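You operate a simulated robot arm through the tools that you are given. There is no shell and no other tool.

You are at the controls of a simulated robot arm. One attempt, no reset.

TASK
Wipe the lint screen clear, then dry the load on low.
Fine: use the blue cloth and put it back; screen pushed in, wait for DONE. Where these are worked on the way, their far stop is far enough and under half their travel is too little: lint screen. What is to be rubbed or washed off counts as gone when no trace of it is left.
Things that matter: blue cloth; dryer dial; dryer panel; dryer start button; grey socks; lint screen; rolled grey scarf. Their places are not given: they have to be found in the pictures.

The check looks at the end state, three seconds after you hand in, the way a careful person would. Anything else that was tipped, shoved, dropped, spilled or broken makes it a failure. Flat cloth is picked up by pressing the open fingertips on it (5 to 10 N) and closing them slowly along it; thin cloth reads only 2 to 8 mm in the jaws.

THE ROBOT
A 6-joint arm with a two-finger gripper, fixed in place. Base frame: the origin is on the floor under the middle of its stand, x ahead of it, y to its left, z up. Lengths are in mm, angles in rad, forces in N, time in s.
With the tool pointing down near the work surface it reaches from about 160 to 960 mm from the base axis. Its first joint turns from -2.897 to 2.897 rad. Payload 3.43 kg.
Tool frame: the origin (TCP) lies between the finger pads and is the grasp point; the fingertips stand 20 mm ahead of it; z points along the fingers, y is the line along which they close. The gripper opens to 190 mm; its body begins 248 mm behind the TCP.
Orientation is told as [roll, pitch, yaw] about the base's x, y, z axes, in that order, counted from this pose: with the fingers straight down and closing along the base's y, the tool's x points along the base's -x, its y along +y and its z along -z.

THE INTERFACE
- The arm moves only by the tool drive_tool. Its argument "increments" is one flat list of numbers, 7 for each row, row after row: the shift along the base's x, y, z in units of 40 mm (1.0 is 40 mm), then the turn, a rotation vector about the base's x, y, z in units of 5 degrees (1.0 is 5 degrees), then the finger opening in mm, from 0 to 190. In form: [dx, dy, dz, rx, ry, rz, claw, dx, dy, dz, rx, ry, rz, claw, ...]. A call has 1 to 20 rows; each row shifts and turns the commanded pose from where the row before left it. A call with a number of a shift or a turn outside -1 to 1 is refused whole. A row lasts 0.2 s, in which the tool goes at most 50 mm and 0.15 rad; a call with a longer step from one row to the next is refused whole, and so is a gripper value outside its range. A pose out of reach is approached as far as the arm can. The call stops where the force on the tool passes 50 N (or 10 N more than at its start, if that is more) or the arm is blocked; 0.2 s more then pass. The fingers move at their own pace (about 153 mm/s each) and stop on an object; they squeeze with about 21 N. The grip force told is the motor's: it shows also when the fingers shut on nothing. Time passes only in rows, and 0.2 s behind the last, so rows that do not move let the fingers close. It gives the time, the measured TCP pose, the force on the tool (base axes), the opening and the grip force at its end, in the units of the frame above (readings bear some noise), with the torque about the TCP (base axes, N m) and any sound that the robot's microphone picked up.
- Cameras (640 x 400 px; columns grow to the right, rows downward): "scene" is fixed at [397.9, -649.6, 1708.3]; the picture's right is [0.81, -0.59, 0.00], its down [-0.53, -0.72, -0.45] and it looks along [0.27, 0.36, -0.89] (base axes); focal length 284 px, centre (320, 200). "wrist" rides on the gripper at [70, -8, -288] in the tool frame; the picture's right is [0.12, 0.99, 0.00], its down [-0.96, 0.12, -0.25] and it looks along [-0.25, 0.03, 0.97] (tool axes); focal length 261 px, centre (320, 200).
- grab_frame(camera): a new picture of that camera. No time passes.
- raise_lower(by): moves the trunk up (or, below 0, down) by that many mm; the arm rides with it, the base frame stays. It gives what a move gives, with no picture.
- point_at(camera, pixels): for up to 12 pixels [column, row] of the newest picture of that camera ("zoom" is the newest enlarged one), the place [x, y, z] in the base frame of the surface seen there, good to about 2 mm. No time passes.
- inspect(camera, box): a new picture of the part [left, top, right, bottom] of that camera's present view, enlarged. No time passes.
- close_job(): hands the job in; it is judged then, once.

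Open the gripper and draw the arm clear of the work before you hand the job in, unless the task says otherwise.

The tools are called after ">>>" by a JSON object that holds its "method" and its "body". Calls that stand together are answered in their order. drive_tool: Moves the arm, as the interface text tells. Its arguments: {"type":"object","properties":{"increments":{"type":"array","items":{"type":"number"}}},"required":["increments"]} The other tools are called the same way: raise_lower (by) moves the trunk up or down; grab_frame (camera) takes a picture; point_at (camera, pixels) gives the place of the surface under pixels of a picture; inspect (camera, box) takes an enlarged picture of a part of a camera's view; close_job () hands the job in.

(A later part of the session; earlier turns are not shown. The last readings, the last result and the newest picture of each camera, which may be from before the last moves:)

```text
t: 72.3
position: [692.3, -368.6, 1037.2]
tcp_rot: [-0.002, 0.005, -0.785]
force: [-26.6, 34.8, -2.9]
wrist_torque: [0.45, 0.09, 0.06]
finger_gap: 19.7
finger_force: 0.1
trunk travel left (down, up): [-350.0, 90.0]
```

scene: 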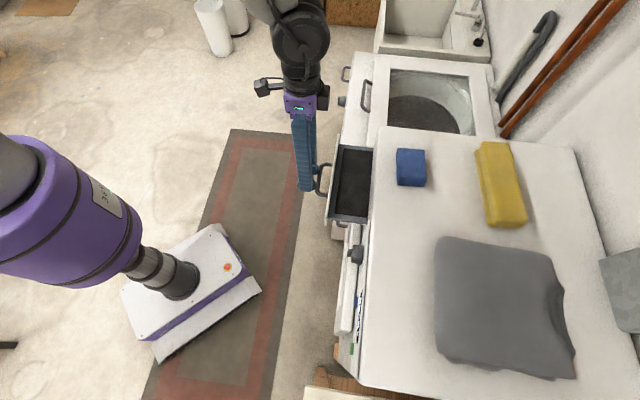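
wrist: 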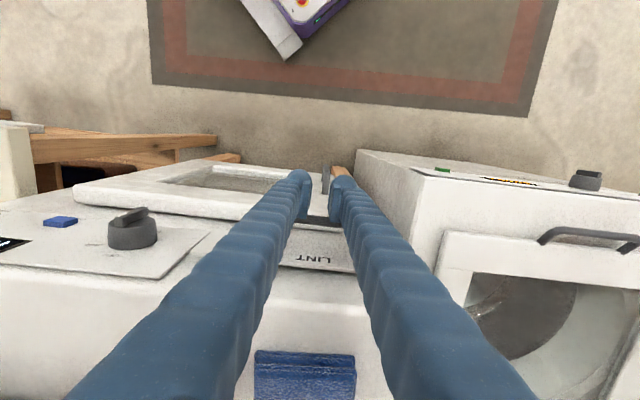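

Force jumped to ~44 N, so the drawer is fully seated. Backing off and checking it's flush.

>>> {"method": "drive_tool", "body": {"increments": [-0.2, 0.2, 0, 0, 0, 0, 20, -0.6, 0.6, 0, 0, 0, 0, 20, -0.6, 0.6, 0.3, 0, 0, 0, 20, -0.6, 0.6, 0.8, 0, 0, 0, 20, -0.6, 0.6, 0.8, 0, 0, 0, 20]}}

>>> {"method": "grab_frame", "body": {"camera": "wrist"}}

>>> {"method": "grab_frame", "body": {"camera": "scene"}}

>>> {"method": "inspect", "body": {"camera": "wrist", "box": [100, 150, 400, 330]}}

```text
t: 73.5
position: [593.3, -267.8, 1112.5]
tcp_rot: [0.001, -0.004, -0.786]
force: [-0.4, 0.6, 0.1]
wrist_torque: [-0.07, -0.08, -0.01]
finger_gap: 20.1
finger_force: 0.0
trunk travel left (down, up): [-350.0, 90.0]
```

```text
taken
```

wrist: 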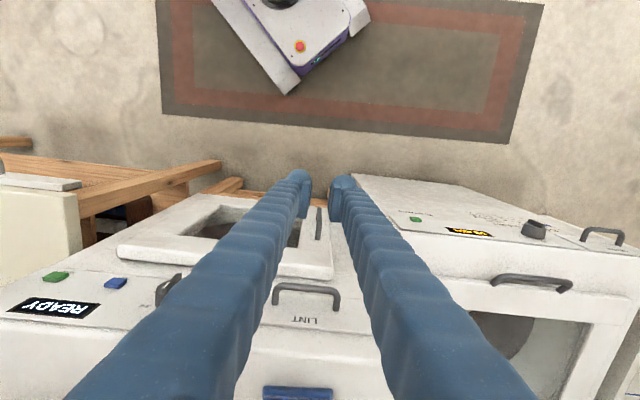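

```text
taken
```

scene: 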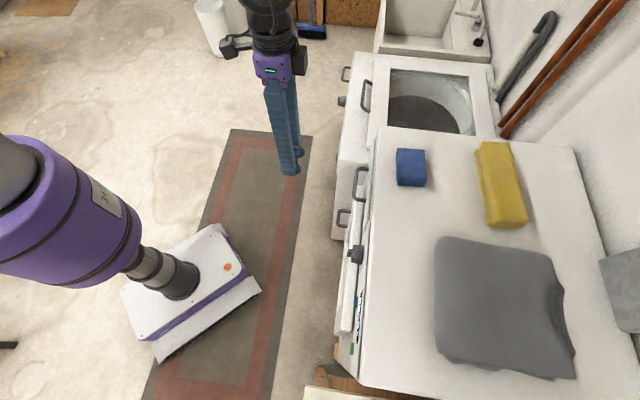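

```text
2.13 times, centred on (250, 240) of wrist
```

zoom: 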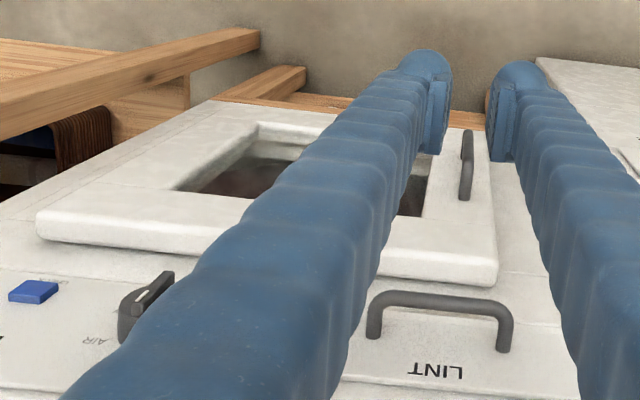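

The drawer is closed and flush. Next is the dial: I'll move to in front of it (t≈26, s≈-740, high) and look while probing how far I can tilt the tool there.

>>> {"method": "drive_tool", "body": {"increments": [-0.186, -0.846, 0.78, 0, 0, 0, 120, -0.186, -0.846, 0.78, 0, 0, 0, 120, -0.186, -0.846, 0.78, 0, 0, 0, 120, -0.186, -0.846, 0.78, 0, 0, 0, 120, -0.186, -0.846, 0.78, 0, 0, 0, 120, -0.186, -0.846, 0.78, 0, 0, 0, 120, -0.186, -0.846, 0.78, 0, 0, 0, 120]}}

>>> {"method": "grab_frame", "body": {"camera": "wrist"}}

```text
t: 75.1
position: [539.2, -506.0, 1332.6]
tcp_rot: [0.0, -0.001, -0.786]
force: [-0.2, 0.0, -0.1]
wrist_torque: [0.08, -0.05, -0.01]
finger_gap: 120.0
finger_force: 0.0
trunk travel left (down, up): [-350.0, 90.0]
```

```text
taken
```

wrist: 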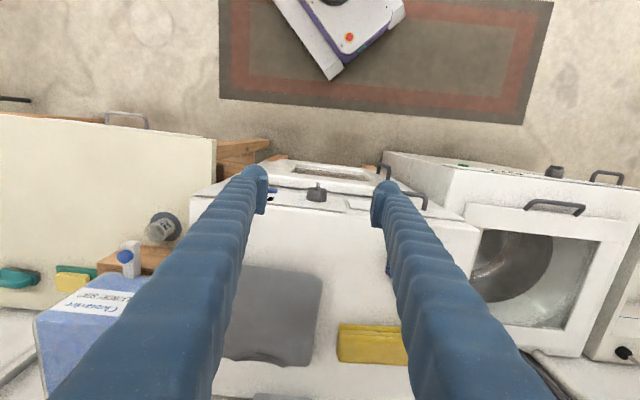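

Now tilting the tool toward the dryer front about the TCP, 30° first, to test reach.

>>> {"method": "drive_tool", "body": {"increments": [0, 0, 0, -0.707, -0.707, 0, 120, 0, 0, 0, -0.707, -0.707, 0, 120, 0, 0, 0, -0.707, -0.707, 0, 120, 0, 0, 0, -0.707, -0.707, 0, 120, 0, 0, 0, -0.707, -0.707, 0, 120, 0, 0, 0, -0.707, -0.707, 0, 120]}}

```text
t: 76.5
position: [541.0, -504.5, 1332.7]
tcp_rot: [0.0, -0.524, -0.785]
force: [-0.3, 0.0, 0.9]
wrist_torque: [0.02, 0.0, -0.03]
finger_gap: 120.3
finger_force: 0.0
trunk travel left (down, up): [-350.0, 90.0]
```

30° fine. Adding another 20° in this free space.

>>> {"method": "drive_tool", "body": {"increments": [0, 0, 0, -0.707, -0.707, 0, 120, 0, 0, 0, -0.707, -0.707, 0, 120, 0, 0, 0, -0.707, -0.707, 0, 120, 0, 0, 0, -0.707, -0.707, 0, 120]}}

>>> {"method": "grab_frame", "body": {"camera": "wrist"}}

>>> {"method": "grab_frame", "body": {"camera": "scene"}}

```text
t: 77.5
position: [540.8, -504.7, 1332.7]
tcp_rot: [-0.001, -0.872, -0.784]
force: [-0.2, 0.4, -0.1]
wrist_torque: [-0.01, 0.05, -0.02]
finger_gap: 120.3
finger_force: 0.1
trunk travel left (down, up): [-350.0, 90.0]
```

```text
taken
```

wrist: 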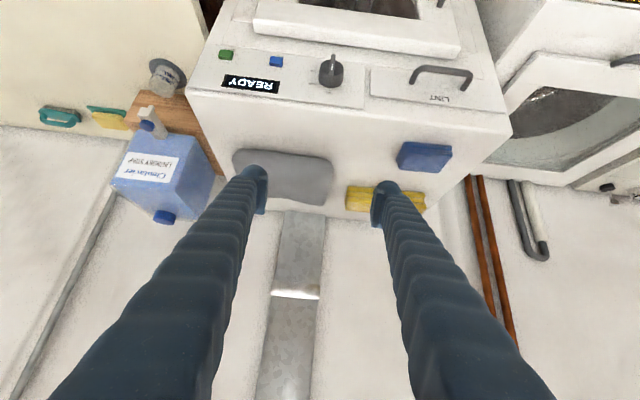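

```text
taken
```

scene: 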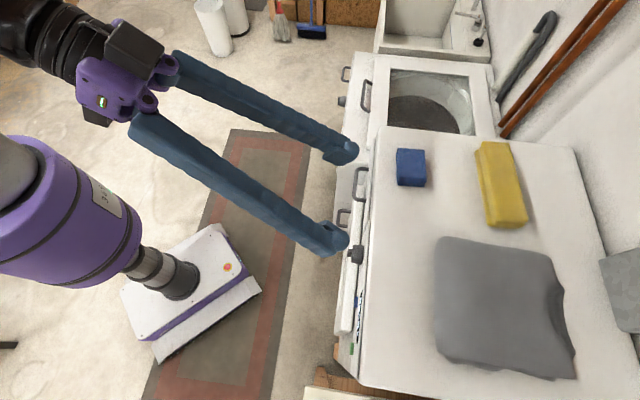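

50° of tilt is reachable here. The dial is clearly visible at wrist (331,72); zooming on it and its labels.

>>> {"method": "inspect", "body": {"camera": "wrist", "box": [295, 40, 375, 105]}}

>>> {"method": "point_at", "body": {"camera": "zoom", "pixels": [[270, 120], [285, 200], [280, 270], [200, 220], [370, 220], [280, 350], [180, 300], [100, 200], [450, 200], [280, 320], [285, 170], [230, 190]]}}

```text
6.15 times, centred on (335, 72) of wrist
```

zoom: 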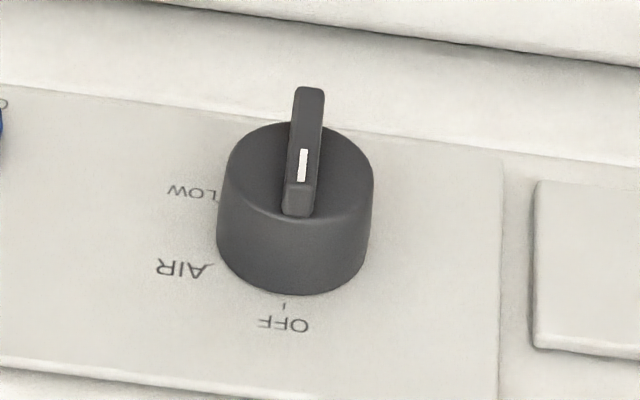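

```text
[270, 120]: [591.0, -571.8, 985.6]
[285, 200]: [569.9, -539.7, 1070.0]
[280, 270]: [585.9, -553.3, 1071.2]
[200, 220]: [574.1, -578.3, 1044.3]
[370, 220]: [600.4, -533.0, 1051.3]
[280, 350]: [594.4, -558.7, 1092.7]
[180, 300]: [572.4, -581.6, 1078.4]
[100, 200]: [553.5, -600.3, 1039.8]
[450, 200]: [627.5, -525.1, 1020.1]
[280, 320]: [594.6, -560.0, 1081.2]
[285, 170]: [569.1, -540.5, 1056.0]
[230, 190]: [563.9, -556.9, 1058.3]
```

Getting more points: knob outline, ridge ends, ridge sides and the labels' positions on the panel.

>>> {"method": "point_at", "body": {"camera": "zoom", "pixels": [[308, 95], [308, 110], [305, 150], [300, 190], [298, 210], [260, 140], [345, 150], [250, 200], [340, 200], [222, 230], [370, 200], [300, 290]]}}

>>> {"method": "point_at", "body": {"camera": "wrist", "pixels": [[321, 72], [330, 84], [329, 89], [318, 84], [321, 70], [333, 57], [227, 54], [276, 61], [226, 52], [250, 83], [455, 90], [440, 70]]}}

```text
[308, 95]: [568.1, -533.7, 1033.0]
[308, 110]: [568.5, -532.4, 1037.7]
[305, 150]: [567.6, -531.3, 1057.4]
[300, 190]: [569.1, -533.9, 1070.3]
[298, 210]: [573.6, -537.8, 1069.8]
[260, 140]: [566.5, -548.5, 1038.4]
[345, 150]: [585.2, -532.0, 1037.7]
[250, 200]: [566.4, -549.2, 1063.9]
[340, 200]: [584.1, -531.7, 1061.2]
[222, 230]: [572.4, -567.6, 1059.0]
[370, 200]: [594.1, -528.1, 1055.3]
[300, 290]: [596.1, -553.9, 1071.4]
```

```text
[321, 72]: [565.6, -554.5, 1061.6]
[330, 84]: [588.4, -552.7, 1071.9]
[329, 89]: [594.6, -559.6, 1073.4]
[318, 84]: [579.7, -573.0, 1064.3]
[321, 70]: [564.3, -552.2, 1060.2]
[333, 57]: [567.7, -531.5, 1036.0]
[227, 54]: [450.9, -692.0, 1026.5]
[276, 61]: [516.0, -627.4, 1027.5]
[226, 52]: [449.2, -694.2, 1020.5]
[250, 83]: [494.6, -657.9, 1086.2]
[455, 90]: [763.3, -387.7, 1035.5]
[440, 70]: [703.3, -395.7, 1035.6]
```

The knob centre is at t≈25, z≈1050, face s≈-789, ridge front s≈-778 (vertical, ~40 mm long, pointing at OFF). Measuring the AIR/LOW label and tick positions exactly.

>>> {"method": "inspect", "body": {"camera": "wrist", "box": [305, 50, 355, 95]}}

>>> {"method": "inspect", "body": {"camera": "wrist", "box": [312, 62, 336, 92]}}

```text
8.89 times, centred on (330, 72) of wrist
```

zoom: 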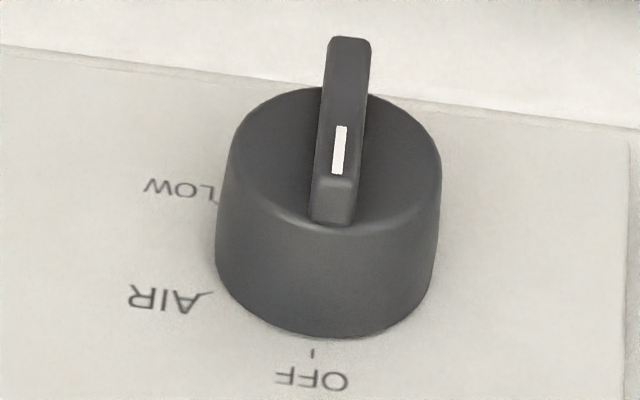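

```text
13.33 times, centred on (324, 77) of wrist
```

zoom: 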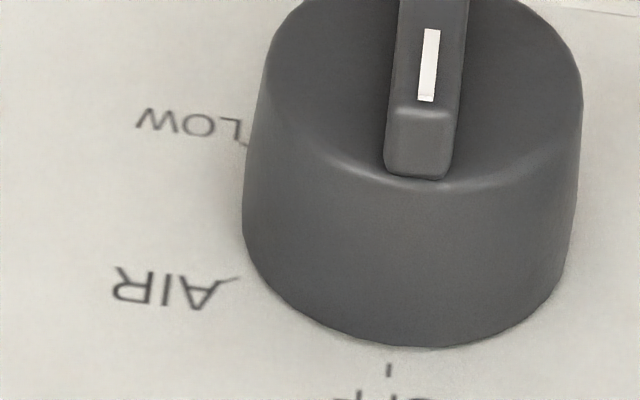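

>>> {"method": "point_at", "body": {"camera": "zoom", "pixels": [[240, 278], [215, 285], [165, 285], [120, 285], [245, 147], [225, 130], [190, 125], [145, 120], [388, 370], [388, 393], [390, 345], [250, 210]]}}

```text
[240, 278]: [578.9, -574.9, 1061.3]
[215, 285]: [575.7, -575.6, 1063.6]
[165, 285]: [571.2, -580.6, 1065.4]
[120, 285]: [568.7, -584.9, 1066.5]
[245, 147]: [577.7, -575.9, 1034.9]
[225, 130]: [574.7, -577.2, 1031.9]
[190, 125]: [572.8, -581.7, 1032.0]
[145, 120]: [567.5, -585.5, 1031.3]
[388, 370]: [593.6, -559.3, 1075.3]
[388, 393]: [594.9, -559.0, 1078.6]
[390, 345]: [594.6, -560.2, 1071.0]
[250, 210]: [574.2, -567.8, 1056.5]
```

LOW is 120° clockwise from OFF (AIR at 60°). For turning, I want the tool nearly along the knob axis, so I keep probing the tilt: +20° more here in free space.

>>> {"method": "drive_tool", "body": {"increments": [0, 0, 0, -0.707, -0.707, 0, 120, 0, 0, 0, -0.707, -0.707, 0, 120, 0, 0, 0, -0.707, -0.707, 0, 120, 0, 0, 0, -0.707, -0.707, 0, 120]}}

```text
t: 78.5
position: [576.9, -539.8, 1351.2]
tcp_rot: [-0.003, -1.216, -0.784]
force: [0.1, 0.0, 0.2]
wrist_torque: [-0.01, -0.02, -0.04]
finger_gap: 120.3
finger_force: 0.2
out of reach, approached as far as the arm can: row 3, 4
trunk travel left (down, up): [-350.0, 90.0]
```

At s≈-790, z≈1351 a 70° tilt is reached (equivalent to the dial height with the trunk lowered 300). Testing 50 mm higher (equal to trunk at -350) with 10° more tilt.

>>> {"method": "drive_tool", "body": {"increments": [0, 0, 0.6, 0, 0, 0, 120, 0, 0, 0.6, 0, 0, 0, 120, 0, 0, 0, -0.707, -0.707, 0, 120, 0, 0, 0, -0.707, -0.707, 0, 120]}}

```text
t: 79.5
position: [592.6, -555.8, 1406.0]
tcp_rot: [-0.002, -1.394, -0.783]
force: [0.7, -1.0, 0.2]
wrist_torque: [0.0, 0.01, 0.03]
finger_gap: 120.2
finger_force: 0.1
out of reach, approached as far as the arm can: row 3, 4
trunk travel left (down, up): [-350.0, 90.0]
```

The limit appears to be the elbow folding (wrist too near the shoulder). With ~60° tilt and the trunk fully down I can swing ±60° about the knob axis. I go to 60° tilt at s≈-735, z≈1430 (free space), and then roll -60° about the dial axis to start the grip there.

>>> {"method": "drive_tool", "body": {"increments": [-0.34, 0.34, 0.15, 0.707, 0.707, 0, 90, -0.34, 0.34, 0.15, 0.707, 0.707, 0, 90, -0.34, 0.34, 0.15, 0.707, 0.707, 0, 90, -0.34, 0.34, 0.15, 0.707, 0.707, 0, 90]}}

```text
t: 80.5
position: [536.2, -500.3, 1430.2]
tcp_rot: [0.0, -1.045, -0.783]
force: [0.3, 0.5, 0.2]
wrist_torque: [0.0, -0.02, 0.01]
finger_gap: 90.3
finger_force: 0.1
trunk travel left (down, up): [-350.0, 90.0]
```

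Reached cleanly. Now rolling -60° about the dial axis (d) in this free space to test it.

>>> {"method": "drive_tool", "body": {"increments": [0, 0, 0, -0.943, 0.943, 0, 90, 0, 0, 0, -0.943, 0.943, 0, 90, 0, 0, 0, -0.943, 0.943, 0, 90, 0, 0, 0, -0.943, 0.943, 0, 90, 0, 0, 0, -0.943, 0.943, 0, 90, 0, 0, 0, -0.943, 0.943, 0, 90, 0, 0, 0, -0.943, 0.943, 0, 90, 0, 0, 0, -0.943, 0.943, 0, 90, 0, 0, 0, -0.943, 0.943, 0, 90]}}

>>> {"method": "grab_frame", "body": {"camera": "wrist"}}

>>> {"method": "grab_frame", "body": {"camera": "scene"}}

```text
t: 82.5
position: [539.1, -499.8, 1430.0]
tcp_rot: [-1.29, -0.445, 0.195]
force: [0.2, -0.1, -1.0]
wrist_torque: [0.01, 0.03, -0.03]
finger_gap: 90.0
finger_force: 0.0
trunk travel left (down, up): [-350.0, 90.0]
```

```text
taken
```

wrist: 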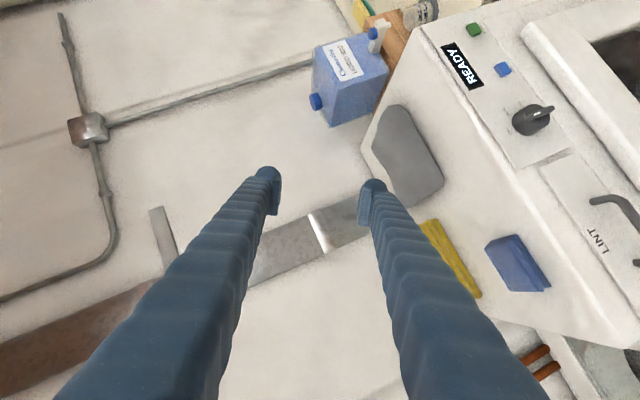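

```text
taken
```

scene: 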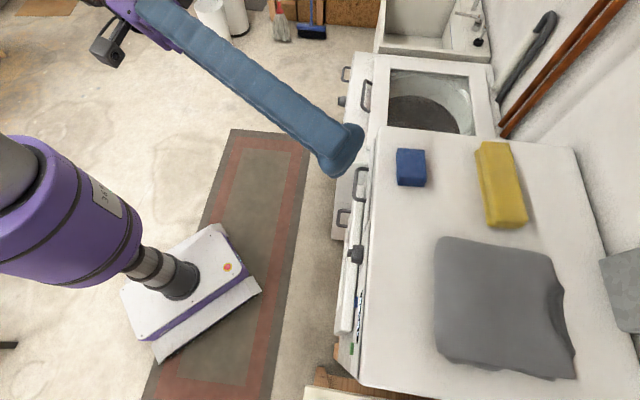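

-60° is fine. Testing the full +120° turn in free space before committing at the dial.

>>> {"method": "drive_tool", "body": {"increments": [0, 0, 0, 0.943, -0.943, 0, 90, 0, 0, 0, 0.943, -0.943, 0, 90, 0, 0, 0, 0.943, -0.943, 0, 90, 0, 0, 0, 0.943, -0.943, 0, 90, 0, 0, 0, 0.943, -0.943, 0, 90, 0, 0, 0, 0.943, -0.943, 0, 90, 0, 0, 0, 0.943, -0.943, 0, 90, 0, 0, 0, 0.943, -0.943, 0, 90, 0, 0, 0, 0.943, -0.943, 0, 90, 0, 0, 0, 0.943, -0.943, 0, 90, 0, 0, 0, 0.943, -0.943, 0, 90, 0, 0, 0, 0.943, -0.943, 0, 90, 0, 0, 0, 0.943, -0.943, 0, 90, 0, 0, 0, 0.943, -0.943, 0, 90, 0, 0, 0, 0.943, -0.943, 0, 90, 0, 0, 0, 0.943, -0.943, 0, 90, 0, 0, 0, 0.943, -0.943, 0, 90, 0, 0, 0, 0.943, -0.943, 0, 90]}}

```text
t: 86.3
position: [537.7, -499.5, 1429.5]
tcp_rot: [1.289, -0.447, -1.766]
force: [-1.4, 0.4, -0.1]
wrist_torque: [0.0, 0.01, -0.01]
finger_gap: 90.0
finger_force: 0.0
trunk travel left (down, up): [-350.0, 90.0]
```

The full sweep is reachable. Returning to -60° and then lowering the trunk 350 mm to dial height (TCP will be at z≈1080, still ~40 mm in front of the knob).

>>> {"method": "drive_tool", "body": {"increments": [0, 0, 0, -0.943, 0.943, 0, 90, 0, 0, 0, -0.943, 0.943, 0, 90, 0, 0, 0, -0.943, 0.943, 0, 90, 0, 0, 0, -0.943, 0.943, 0, 90, 0, 0, 0, -0.943, 0.943, 0, 90, 0, 0, 0, -0.943, 0.943, 0, 90, 0, 0, 0, -0.943, 0.943, 0, 90, 0, 0, 0, -0.943, 0.943, 0, 90, 0, 0, 0, -0.943, 0.943, 0, 90, 0, 0, 0, -0.943, 0.943, 0, 90, 0, 0, 0, -0.943, 0.943, 0, 90, 0, 0, 0, -0.943, 0.943, 0, 90, 0, 0, 0, -0.943, 0.943, 0, 90, 0, 0, 0, -0.943, 0.943, 0, 90, 0, 0, 0, -0.943, 0.943, 0, 90, 0, 0, 0, -0.943, 0.943, 0, 90, 0, 0, 0, -0.943, 0.943, 0, 90, 0, 0, 0, -0.943, 0.943, 0, 90]}}

>>> {"method": "raise_lower", "body": {"by": -350}}

>>> {"method": "grab_frame", "body": {"camera": "wrist"}}

>>> {"method": "grab_frame", "body": {"camera": "scene"}}

```text
t: 90.1
position: [538.9, -499.5, 1430.2]
tcp_rot: [-1.288, -0.445, 0.195]
force: [0.4, -0.1, -0.2]
wrist_torque: [-0.03, 0.02, -0.06]
finger_gap: 90.0
finger_force: 0.1
trunk travel left (down, up): [-350.0, 90.0]
```

```text
t: 93.6
position: [537.6, -499.7, 1081.0]
tcp_rot: [-1.288, -0.446, 0.195]
force: [0.0, 1.0, -0.6]
wrist_torque: [-0.03, -0.01, 0.0]
finger_gap: 89.9
finger_force: 0.1
trunk travel left (down, up): [0.0, 440.0]
```

```text
taken
```

wrist: 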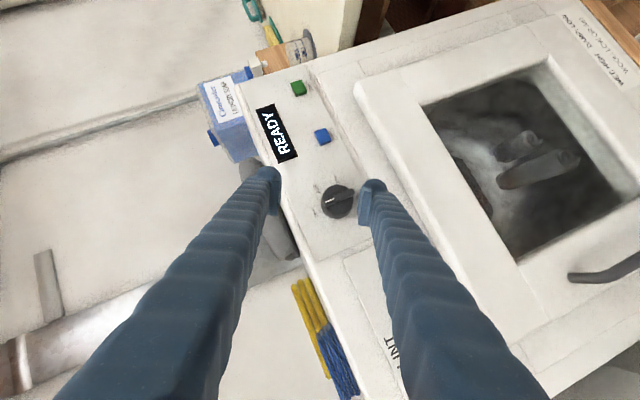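

```text
taken
```

scene: 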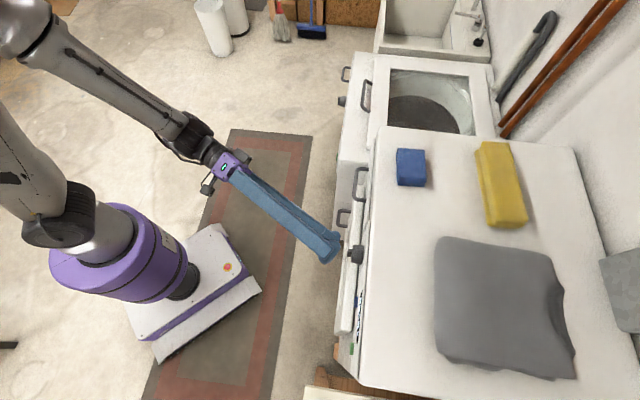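

In front of the dial, which appears at wrist (338,202). Zooming to re-measure its centre and read the labels around it.

>>> {"method": "inspect", "body": {"camera": "wrist", "box": [290, 160, 390, 245]}}

>>> {"method": "point_at", "body": {"camera": "zoom", "pixels": [[200, 245], [215, 215], [280, 200], [330, 190], [400, 200], [410, 260], [330, 330], [250, 330], [300, 260], [360, 230], [240, 270], [270, 350]]}}

```text
4.71 times, centred on (340, 202) of wrist
```

zoom: 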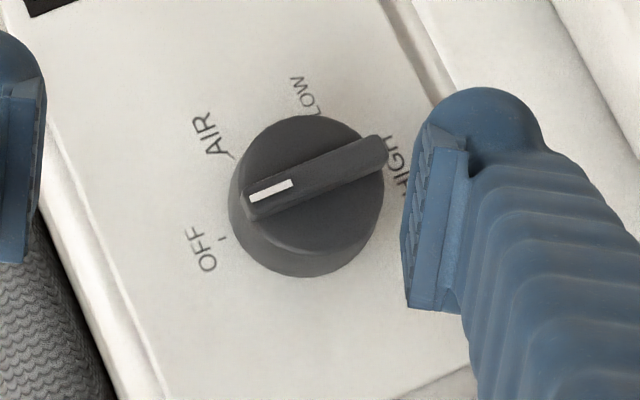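

```text
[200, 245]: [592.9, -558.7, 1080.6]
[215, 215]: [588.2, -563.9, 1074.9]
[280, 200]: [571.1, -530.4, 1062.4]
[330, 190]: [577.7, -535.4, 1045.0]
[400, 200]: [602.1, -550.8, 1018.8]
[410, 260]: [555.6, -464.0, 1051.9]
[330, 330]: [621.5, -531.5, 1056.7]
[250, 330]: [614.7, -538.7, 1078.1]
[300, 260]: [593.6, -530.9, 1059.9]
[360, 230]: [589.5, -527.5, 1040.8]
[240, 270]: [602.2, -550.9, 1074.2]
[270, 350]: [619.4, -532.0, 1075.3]
```

The labels confirm OFF → AIR → LOW → HIGH at 60° steps. Aligning the TCP with the knob centre (t=25, z=1050), then approaching along d to s≈-786 with the fingers open 90 mm.

>>> {"method": "drive_tool", "body": {"increments": [-0.032, -0.032, -0.775, 0, 0, 0, 90, 0.3, -0.3, 0, 0, 0, 0, 90, 0.3, -0.3, 0, 0, 0, 0, 90, 0.32, -0.32, 0, 0, 0, 0, 90]}}

>>> {"method": "grab_frame", "body": {"camera": "wrist"}}

>>> {"method": "inspect", "body": {"camera": "scene", "box": [300, 210, 400, 290]}}

```text
t: 94.6
position: [573.7, -537.9, 1048.0]
tcp_rot: [-1.291, -0.447, 0.197]
force: [-0.2, -0.4, -1.0]
wrist_torque: [0.03, -0.05, 0.0]
finger_gap: 90.1
finger_force: 0.2
trunk travel left (down, up): [0.0, 440.0]
```

```text
taken
```

wrist: 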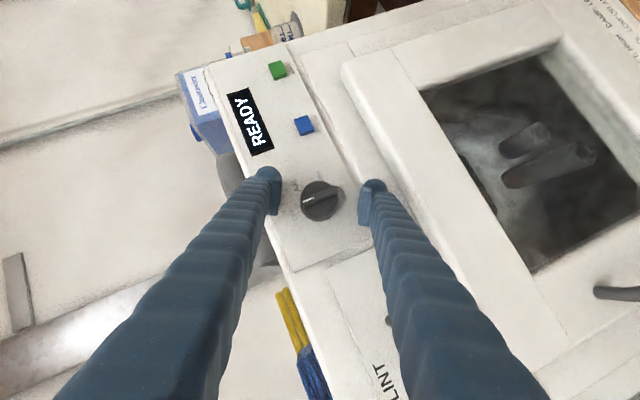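

```text
5.00 times, centred on (350, 250) of scene
```

zoom: 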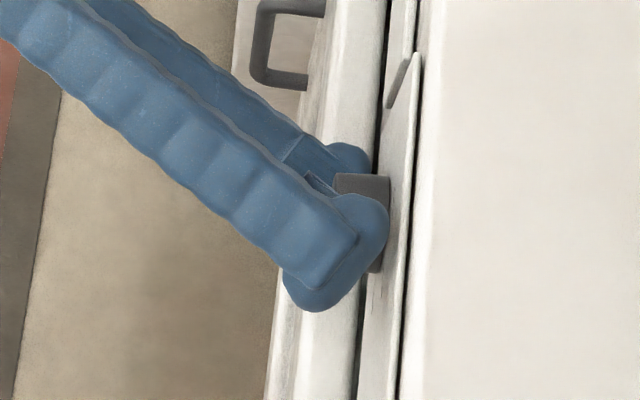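

The knob at wrist (320,200) is centred between the pads. Closing gently on it.

>>> {"method": "drive_tool", "body": {"increments": [0, 0, 0, 0, 0, 0, 65, 0, 0, 0, 0, 0, 0, 50, 0, 0, 0, 0, 0, 0, 40, 0, 0, 0, 0, 0, 0, 30, 0, 0, 0, 0, 0, 0, 30]}}

>>> {"method": "inspect", "body": {"camera": "wrist", "box": [270, 150, 370, 235]}}

```text
t: 95.8
position: [575.0, -539.2, 1048.6]
tcp_rot: [-1.288, -0.448, 0.196]
force: [0.4, -3.0, 1.3]
wrist_torque: [-0.02, -0.04, -0.11]
finger_gap: 42.3
finger_force: 45.4
trunk travel left (down, up): [0.0, 440.0]
```

```text
4.71 times, centred on (320, 192) of wrist
```

zoom: 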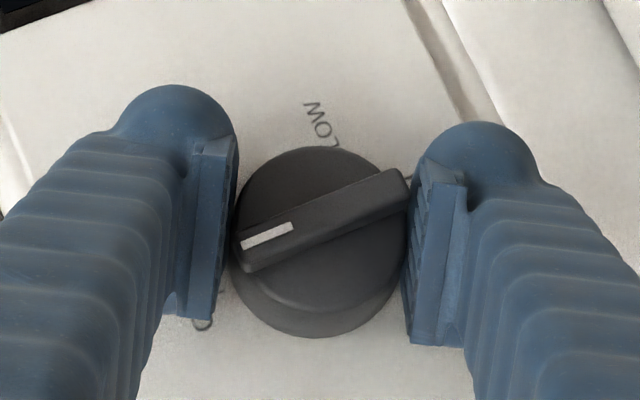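

Gripped the knob (42.3 mm). Turning clockwise about d by ~27° first to see how it behaves.

>>> {"method": "drive_tool", "body": {"increments": [0, 0, 0, 0.943, -0.943, 0, 30, 0, 0, 0, 0.943, -0.943, 0, 30, 0, 0, 0, 0.943, -0.943, 0, 30, 0, 0, 0, 0.943, -0.943, 0, 30]}}

>>> {"method": "inspect", "body": {"camera": "wrist", "box": [270, 150, 370, 235]}}

```text
t: 96.8
position: [573.7, -537.8, 1049.0]
tcp_rot: [-0.919, -0.808, -0.029]
force: [4.0, -5.9, -1.5]
wrist_torque: [0.01, 0.03, 0.28]
finger_gap: 42.4
finger_force: 44.7
trunk travel left (down, up): [0.0, 440.0]
```

```text
4.71 times, centred on (320, 192) of wrist
```

zoom: 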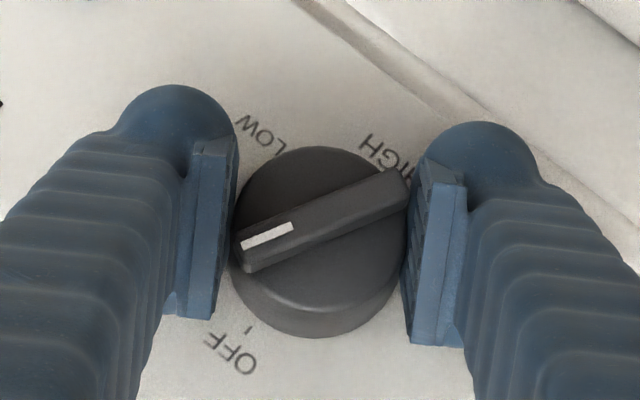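

The knob follows the grip without slipping (labels rotated, ridge fixed relative to fingers). Continuing with ~53° more.

>>> {"method": "drive_tool", "body": {"increments": [0, 0, 0, 0.943, -0.943, 0, 30, 0, 0, 0, 0.943, -0.943, 0, 30, 0, 0, 0, 0.943, -0.943, 0, 30, 0, 0, 0, 0.943, -0.943, 0, 30, 0, 0, 0, 0.943, -0.943, 0, 30, 0, 0, 0, 0.943, -0.943, 0, 30, 0, 0, 0, 0.943, -0.943, 0, 30, 0, 0, 0, 0.943, -0.943, 0, 30]}}

>>> {"method": "inspect", "body": {"camera": "wrist", "box": [270, 150, 370, 235]}}

```text
t: 98.6
position: [572.1, -538.8, 1047.9]
tcp_rot: [0.626, -0.95, -1.317]
force: [4.6, 4.0, -8.2]
wrist_torque: [0.02, 0.06, 0.53]
finger_gap: 42.2
finger_force: 45.2
trunk travel left (down, up): [0.0, 440.0]
```

```text
4.71 times, centred on (320, 192) of wrist
```

zoom: 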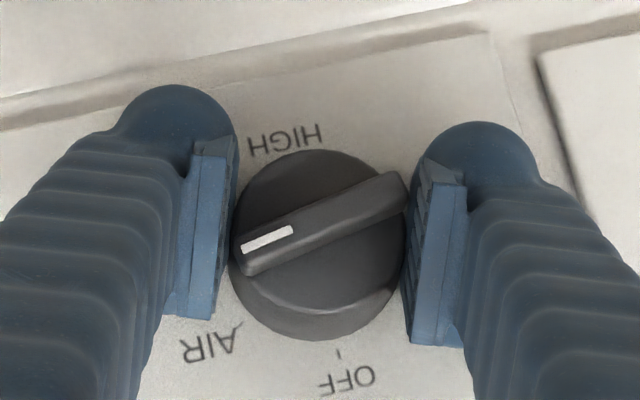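

80° turned so far; the pointer is between AIR and LOW. Turning the last 40°.

>>> {"method": "drive_tool", "body": {"increments": [0, 0, 0, 0.943, -0.943, 0, 30, 0, 0, 0, 0.943, -0.943, 0, 30, 0, 0, 0, 0.943, -0.943, 0, 30, 0, 0, 0, 0.943, -0.943, 0, 30, 0, 0, 0, 0.943, -0.943, 0, 30, 0, 0, 0, 0.943, -0.943, 0, 30]}}

>>> {"method": "inspect", "body": {"camera": "wrist", "box": [270, 150, 370, 235]}}

```text
t: 100.0
position: [573.1, -537.3, 1048.3]
tcp_rot: [1.287, -0.448, -1.767]
force: [-1.5, 6.6, -12.7]
wrist_torque: [0.12, 0.1, 0.47]
finger_gap: 42.2
finger_force: 45.0
trunk travel left (down, up): [0.0, 440.0]
```

```text
4.71 times, centred on (320, 192) of wrist
```

zoom: 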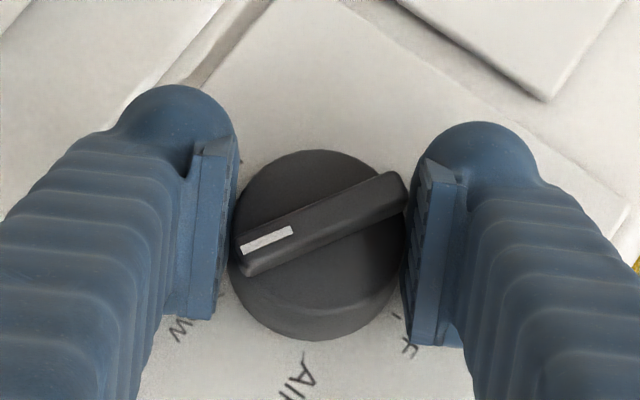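

Turned the full 120°; the pointer now faces the LOW label region. Opening and backing off along the normal to check the dial.

>>> {"method": "drive_tool", "body": {"increments": [0, 0, 0, 0, 0, 0, 46, 0, 0, 0, 0, 0, 0, 60, 0, 0, 0, 0, 0, 0, 90, 0, 0, 0, 0, 0, 0, 90, -0.3, 0.3, 0, 0, 0, 0, 90, -0.3, 0.3, 0, 0, 0, 0, 90, -0.3, 0.3, 0, 0, 0, 0, 90]}}

>>> {"method": "grab_frame", "body": {"camera": "wrist"}}

>>> {"method": "inspect", "body": {"camera": "wrist", "box": [270, 150, 390, 245]}}

```text
t: 101.6
position: [536.0, -502.6, 1047.8]
tcp_rot: [1.289, -0.447, -1.766]
force: [0.2, -0.8, 0.0]
wrist_torque: [0.02, 0.01, 0.01]
finger_gap: 90.2
finger_force: 0.0
trunk travel left (down, up): [0.0, 440.0]
```

```text
taken
```

wrist: 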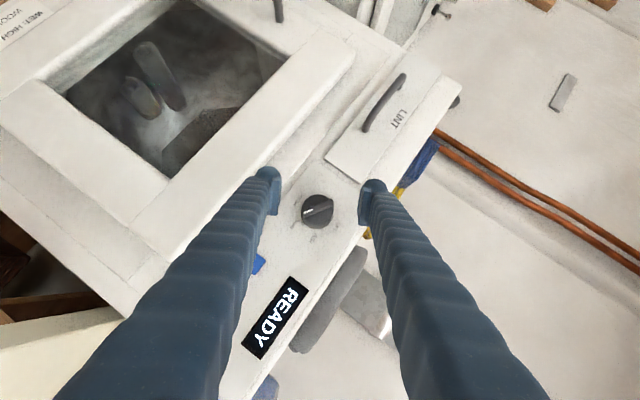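

```text
4.21 times, centred on (330, 198) of wrist
```

zoom: 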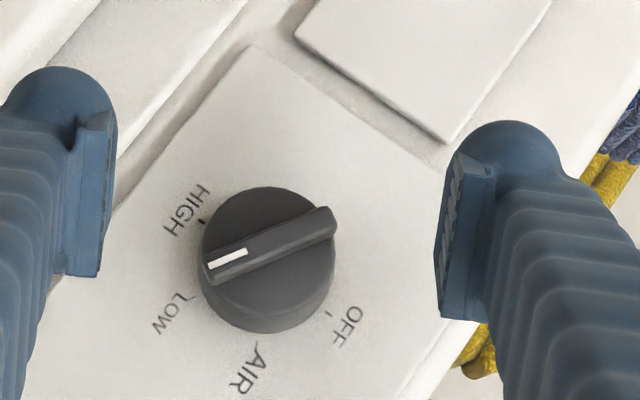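

The pointer is near LOW, but perspective makes it ambiguous. Measuring both ridge ends and the LOW/HIGH ticks in 3D.

>>> {"method": "point_at", "body": {"camera": "zoom", "pixels": [[212, 268], [240, 258], [270, 245], [300, 232], [325, 217], [212, 280], [335, 232], [202, 221], [192, 297], [331, 315], [275, 195], [290, 300]]}}

>>> {"method": "inspect", "body": {"camera": "wrist", "box": [295, 180, 345, 225]}}

```text
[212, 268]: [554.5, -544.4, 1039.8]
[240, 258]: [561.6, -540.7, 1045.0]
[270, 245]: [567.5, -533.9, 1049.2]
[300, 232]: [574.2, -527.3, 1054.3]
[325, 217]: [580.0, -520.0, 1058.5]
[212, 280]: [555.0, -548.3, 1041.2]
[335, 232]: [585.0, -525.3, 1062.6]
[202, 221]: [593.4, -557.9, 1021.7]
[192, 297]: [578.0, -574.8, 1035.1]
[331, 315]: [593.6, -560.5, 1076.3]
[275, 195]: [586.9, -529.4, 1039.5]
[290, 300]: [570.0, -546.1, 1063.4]
```

```text
8.89 times, centred on (320, 202) of wrist
```

zoom: 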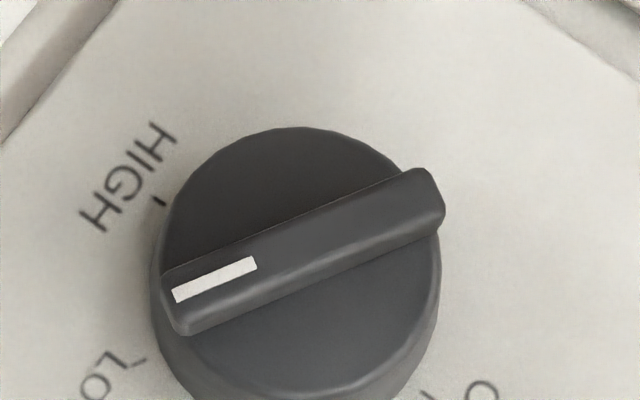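

Ridge angle measures ≈118°, LOW tick ≈121° – the dial is on LOW. Next, roll back to 0° and close the fingers, staying ~80 mm off the panel, then look at START.

>>> {"method": "drive_tool", "body": {"increments": [-0.2, 0.2, 0.2, -0.943, 0.943, 0, 90, 0, 0, 0.2, -0.943, 0.943, 0, 90, 0, 0, 0, -0.943, 0.943, 0, 90, 0, 0, 0, -0.943, 0.943, 0, 90, 0, 0, 0, -0.943, 0.943, 0, 90, 0, 0, 0, -0.943, 0.943, 0, 90, 0, 0, 0, -0.943, 0.943, 0, 90, 0, 0, 0, -0.943, 0.943, 0, 90, 0, 0, 0, -0.943, 0.943, 0, 90]}}

>>> {"method": "grab_frame", "body": {"camera": "wrist"}}

```text
t: 103.6
position: [528.9, -493.8, 1065.2]
tcp_rot: [-0.001, -1.045, -0.783]
force: [-0.6, -0.2, -0.2]
wrist_torque: [0.03, 0.0, 0.06]
finger_gap: 90.0
finger_force: 0.0
trunk travel left (down, up): [0.0, 440.0]
```

```text
taken
```

wrist: 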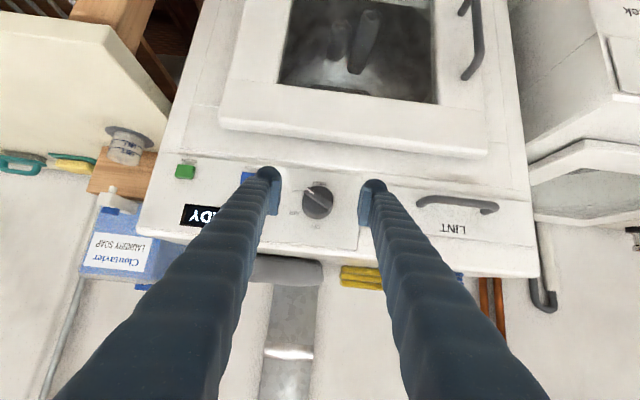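

Good view; START is at wrist (186,171). Zooming on START and on the dial.

>>> {"method": "inspect", "body": {"camera": "wrist", "box": [160, 150, 220, 190]}}

>>> {"method": "point_at", "body": {"camera": "zoom", "pixels": [[190, 180], [370, 180], [200, 290], [360, 290], [280, 230], [280, 270], [280, 190], [280, 320], [120, 230], [450, 230], [280, 210], [300, 250]]}}

>>> {"method": "inspect", "body": {"camera": "wrist", "box": [280, 170, 360, 235]}}

```text
10.00 times, centred on (190, 170) of wrist
```

zoom: 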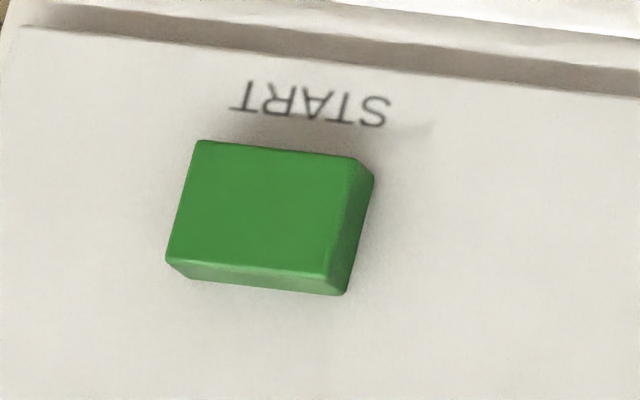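

```text
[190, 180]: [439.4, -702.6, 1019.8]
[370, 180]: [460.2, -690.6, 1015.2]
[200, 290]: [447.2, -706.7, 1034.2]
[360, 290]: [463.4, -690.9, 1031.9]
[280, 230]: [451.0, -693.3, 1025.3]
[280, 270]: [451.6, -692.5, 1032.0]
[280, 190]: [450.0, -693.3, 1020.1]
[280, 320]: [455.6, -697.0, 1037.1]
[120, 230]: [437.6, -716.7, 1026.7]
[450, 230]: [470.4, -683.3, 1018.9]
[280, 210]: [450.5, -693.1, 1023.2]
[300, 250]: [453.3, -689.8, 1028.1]
```

```text
6.15 times, centred on (320, 202) of wrist
```

zoom: 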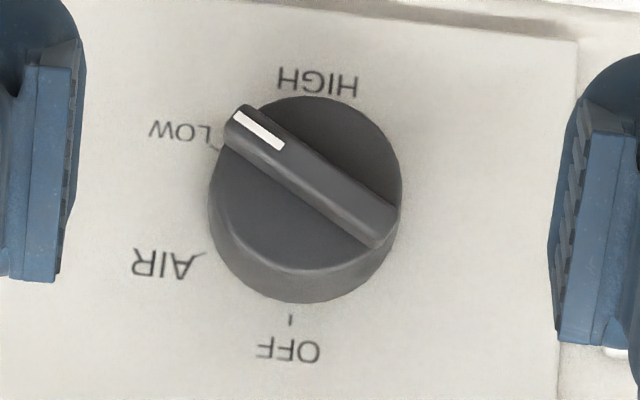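

The dial clearly points at LOW. START's face is at t≈-172, s≈-809, z≈1023. Moving in front of it with closed fingers, offset so one fingertip faces the button.

>>> {"method": "drive_tool", "body": {"increments": [-0.58, -0.7, -0.216, 0, 0, 0, 60, -0.58, -0.7, -0.216, 0, 0, 0, 30, -0.58, -0.7, -0.216, 0, 0, 0, 4, -0.58, -0.7, -0.216, 0, 0, 0, 2, -0.58, -0.7, -0.216, 0, 0, 0, 2, 0, 0, 0, 0, 0, 0, 2]}}

>>> {"method": "grab_frame", "body": {"camera": "wrist"}}

>>> {"method": "inspect", "body": {"camera": "scene", "box": [300, 270, 420, 370]}}

```text
t: 105.0
position: [412.3, -634.5, 1019.1]
tcp_rot: [0.002, -1.047, -0.786]
force: [0.6, 0.1, 0.0]
wrist_torque: [-0.02, -0.01, 0.07]
finger_gap: 0.0
finger_force: 20.8
trunk travel left (down, up): [0.0, 440.0]
```

```text
taken
```

wrist: 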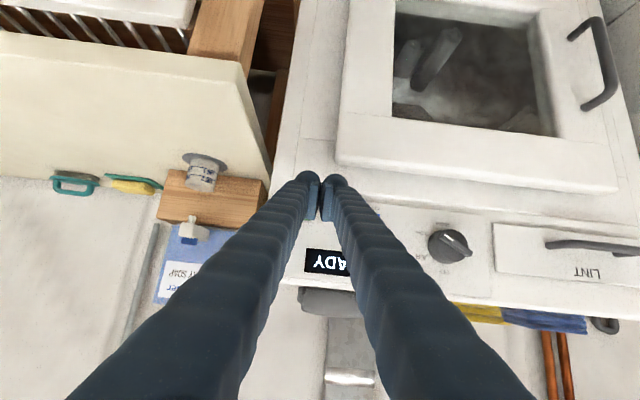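

```text
4.00 times, centred on (360, 320) of scene
```

zoom: 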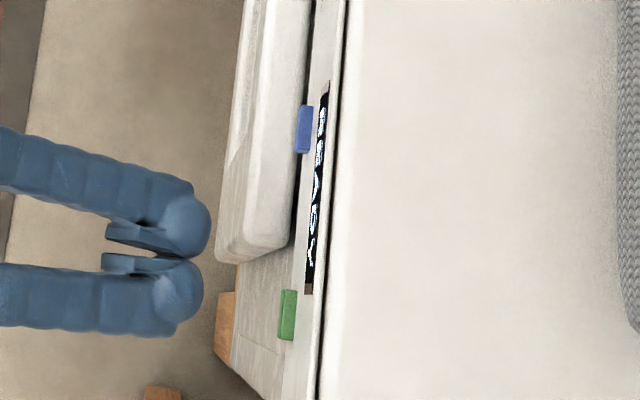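

Checking the alignment of the lower fingertip with the green button via 3D points.

>>> {"method": "point_at", "body": {"camera": "zoom", "pixels": [[200, 290], [190, 270], [190, 310], [180, 290], [205, 225], [287, 300], [287, 330], [195, 290]]}}

```text
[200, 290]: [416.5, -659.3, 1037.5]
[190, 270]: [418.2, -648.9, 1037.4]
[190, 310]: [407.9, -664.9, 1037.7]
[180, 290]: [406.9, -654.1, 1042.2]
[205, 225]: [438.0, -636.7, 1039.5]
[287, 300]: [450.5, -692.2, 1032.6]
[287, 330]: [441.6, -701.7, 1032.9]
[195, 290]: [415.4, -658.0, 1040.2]
```

The fingertip centre (t≈-172) is aligned with the button. Advancing 42 mm along d to just before contact.

>>> {"method": "drive_tool", "body": {"increments": [0.25, -0.25, 0.03, 0, 0, 0, 2, 0.25, -0.25, 0.03, 0, 0, 0, 2, 0.25, -0.25, 0, 0, 0, 0, 2]}}

>>> {"method": "inspect", "body": {"camera": "scene", "box": [310, 290, 410, 370]}}

```text
t: 105.8
position: [441.6, -664.5, 1022.2]
tcp_rot: [0.001, -1.047, -0.785]
force: [0.8, -0.3, -0.6]
wrist_torque: [0.0, 0.01, 0.0]
finger_gap: 0.1
finger_force: 20.8
trunk travel left (down, up): [0.0, 440.0]
```

```text
5.00 times, centred on (360, 330) of scene
```

zoom: 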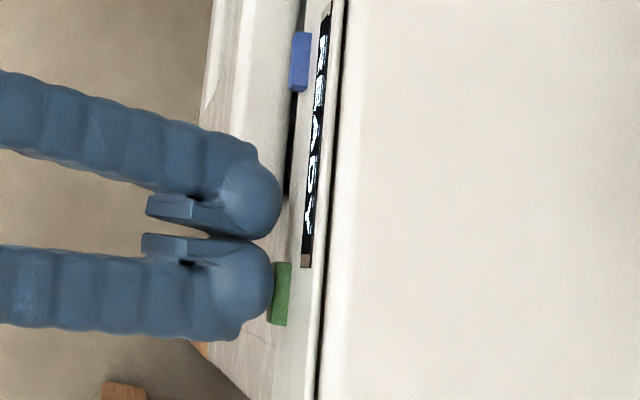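

Just before contact, well aligned with the green button. Creeping in with 2 mm rows.

>>> {"method": "drive_tool", "body": {"increments": [0.04, -0.04, 0, 0, 0, 0, 2, 0.04, -0.04, 0, 0, 0, 0, 2]}}

```text
t: 106.4
position: [445.4, -666.7, 1023.3]
tcp_rot: [0.0, -1.046, -0.785]
force: [-2.8, 2.3, -0.9]
wrist_torque: [0.0, 0.02, -0.05]
finger_gap: 0.1
finger_force: 21.0
trunk travel left (down, up): [0.0, 440.0]
heard: click
```

A click was heard with only ~3.6 N. Backing off right away and checking the display.

>>> {"method": "drive_tool", "body": {"increments": [-0.15, 0.15, 0, 0, 0, 0, 2, -0.5, 0.5, 0, 0, 0, 0, 2, -0.6, 0.6, 0.2, 0, 0, 0, 2, -0.6, 0.6, 0.3, 0, 0, 0, 2]}}

>>> {"method": "grab_frame", "body": {"camera": "wrist"}}

>>> {"method": "grab_frame", "body": {"camera": "scene"}}

>>> {"method": "inspect", "body": {"camera": "scene", "box": [330, 280, 390, 360]}}

```text
t: 107.4
position: [372.8, -594.2, 1046.0]
tcp_rot: [0.0, -1.045, -0.785]
force: [0.6, -0.2, -1.2]
wrist_torque: [0.05, -0.01, 0.05]
finger_gap: 0.0
finger_force: 20.7
trunk travel left (down, up): [0.0, 440.0]
```

```text
taken
```

wrist: 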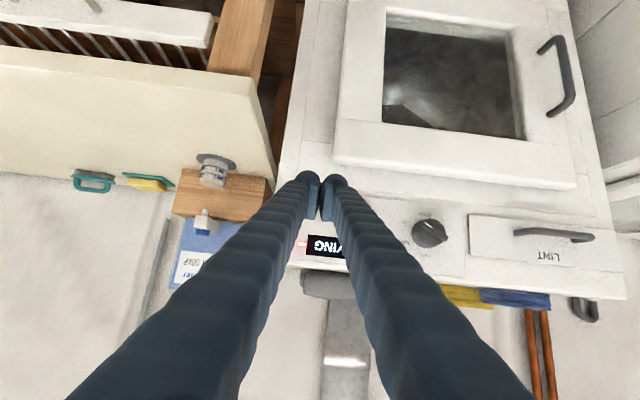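

```text
taken
```

scene: 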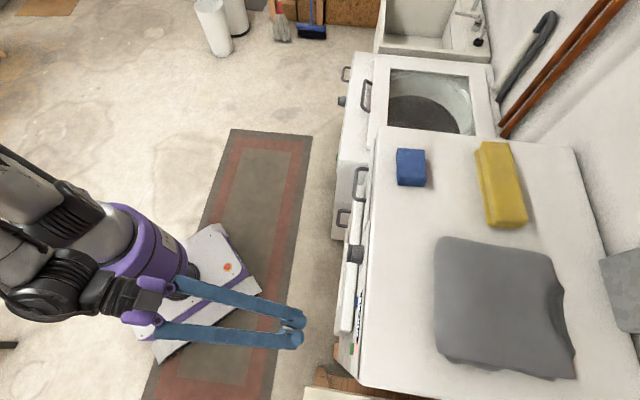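

```text
5.00 times, centred on (360, 320) of scene
```

zoom: 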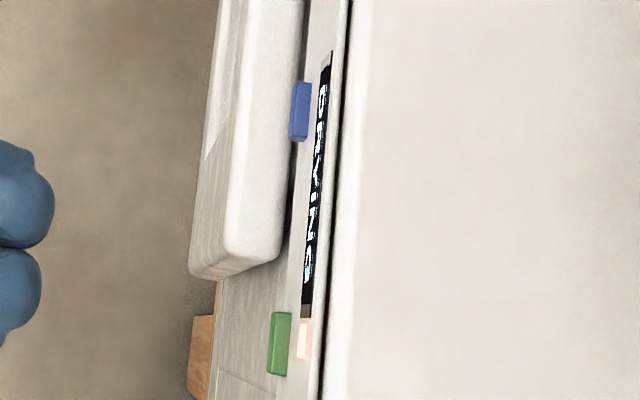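

The display now shows DRYING (lamp lit). Opening the fingers and drawing the arm up and back so the display stays visible while waiting.

>>> {"method": "drive_tool", "body": {"increments": [0, 0, 0.4, 0.707, 0.707, 0, 40, 0, 0, 0.6, 0.707, 0.707, 0, 80, 0, 0, 0.6, 0.707, 0.707, 0, 110, 0, 0, 0.6, 0, 0, 0, 120, 0, 0, 0, 0, 0, 0, 120, 0, 0, 0, 0, 0, 0, 120]}}

>>> {"method": "grab_frame", "body": {"camera": "wrist"}}

```text
t: 108.8
position: [373.0, -594.9, 1117.1]
tcp_rot: [0.013, -0.762, -0.794]
force: [0.3, -0.2, -0.8]
wrist_torque: [0.04, 0.01, 0.01]
finger_gap: 120.2
finger_force: 0.0
trunk travel left (down, up): [0.0, 440.0]
```

```text
taken
```

wrist: 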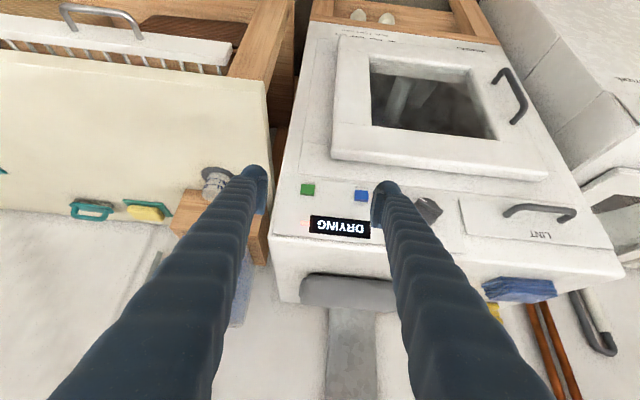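

The display reads DRYING. Waiting with still rows (4 s).

>>> {"method": "drive_tool", "body": {"increments": [0, 0, 0, 0, 0, 0, 120, 0, 0, 0, 0, 0, 0, 120, 0, 0, 0, 0, 0, 0, 120, 0, 0, 0, 0, 0, 0, 120, 0, 0, 0, 0, 0, 0, 120, 0, 0, 0, 0, 0, 0, 120, 0, 0, 0, 0, 0, 0, 120, 0, 0, 0, 0, 0, 0, 120, 0, 0, 0, 0, 0, 0, 120, 0, 0, 0, 0, 0, 0, 120, 0, 0, 0, 0, 0, 0, 120, 0, 0, 0, 0, 0, 0, 120, 0, 0, 0, 0, 0, 0, 120, 0, 0, 0, 0, 0, 0, 120, 0, 0, 0, 0, 0, 0, 120, 0, 0, 0, 0, 0, 0, 120, 0, 0, 0, 0, 0, 0, 120, 0, 0, 0, 0, 0, 0, 120, 0, 0, 0, 0, 0, 0, 120, 0, 0, 0, 0, 0, 0, 120]}}

>>> {"method": "inspect", "body": {"camera": "wrist", "box": [280, 170, 460, 260]}}

```text
t: 113.0
position: [371.5, -595.3, 1120.8]
tcp_rot: [0.013, -0.768, -0.793]
force: [0.5, 0.0, 0.0]
wrist_torque: [0.01, -0.02, 0.0]
finger_gap: 120.1
finger_force: 0.1
trunk travel left (down, up): [0.0, 440.0]
```

```text
3.56 times, centred on (370, 215) of wrist
```

zoom: 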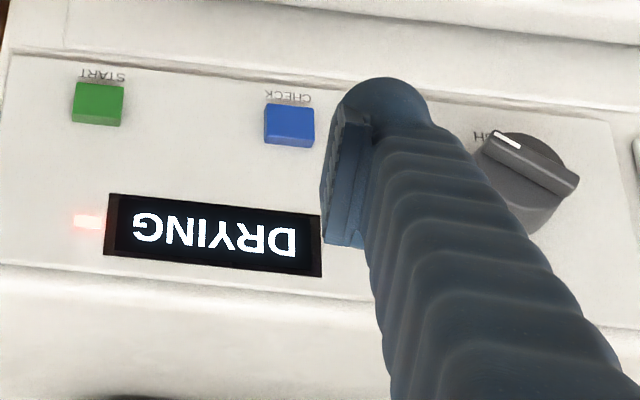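

Still DRYING with the dial on LOW. Continuing to wait.

>>> {"method": "drive_tool", "body": {"increments": [0, 0, 0, 0, 0, 0, 120, 0, 0, 0, 0, 0, 0, 120, 0, 0, 0, 0, 0, 0, 120, 0, 0, 0, 0, 0, 0, 120, 0, 0, 0, 0, 0, 0, 120, 0, 0, 0, 0, 0, 0, 120, 0, 0, 0, 0, 0, 0, 120, 0, 0, 0, 0, 0, 0, 120, 0, 0, 0, 0, 0, 0, 120, 0, 0, 0, 0, 0, 0, 120, 0, 0, 0, 0, 0, 0, 120, 0, 0, 0, 0, 0, 0, 120, 0, 0, 0, 0, 0, 0, 120, 0, 0, 0, 0, 0, 0, 120, 0, 0, 0, 0, 0, 0, 120, 0, 0, 0, 0, 0, 0, 120, 0, 0, 0, 0, 0, 0, 120, 0, 0, 0, 0, 0, 0, 120, 0, 0, 0, 0, 0, 0, 120, 0, 0, 0, 0, 0, 0, 120]}}

>>> {"method": "drive_tool", "body": {"increments": [0, 0, 0, 0, 0, 0, 120, 0, 0, 0, 0, 0, 0, 120, 0, 0, 0, 0, 0, 0, 120, 0, 0, 0, 0, 0, 0, 120, 0, 0, 0, 0, 0, 0, 120, 0, 0, 0, 0, 0, 0, 120, 0, 0, 0, 0, 0, 0, 120, 0, 0, 0, 0, 0, 0, 120, 0, 0, 0, 0, 0, 0, 120, 0, 0, 0, 0, 0, 0, 120, 0, 0, 0, 0, 0, 0, 120, 0, 0, 0, 0, 0, 0, 120, 0, 0, 0, 0, 0, 0, 120, 0, 0, 0, 0, 0, 0, 120, 0, 0, 0, 0, 0, 0, 120, 0, 0, 0, 0, 0, 0, 120, 0, 0, 0, 0, 0, 0, 120, 0, 0, 0, 0, 0, 0, 120, 0, 0, 0, 0, 0, 0, 120, 0, 0, 0, 0, 0, 0, 120]}}

>>> {"method": "inspect", "body": {"camera": "wrist", "box": [280, 170, 460, 260]}}

```text
t: 117.2
position: [371.7, -593.4, 1130.8]
tcp_rot: [0.001, -0.783, -0.786]
force: [0.1, 0.3, -0.7]
wrist_torque: [-0.02, -0.03, 0.0]
finger_gap: 120.1
finger_force: 0.1
trunk travel left (down, up): [0.0, 440.0]
```

```text
t: 121.4
position: [372.3, -592.2, 1133.4]
tcp_rot: [-0.002, -0.783, -0.786]
force: [1.3, -0.3, 0.2]
wrist_torque: [0.0, -0.03, 0.02]
finger_gap: 120.2
finger_force: 0.0
trunk travel left (down, up): [0.0, 440.0]
```

```text
3.56 times, centred on (370, 215) of wrist
```

zoom: 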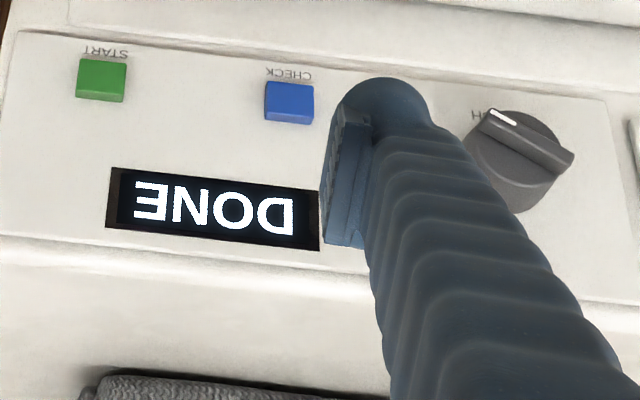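

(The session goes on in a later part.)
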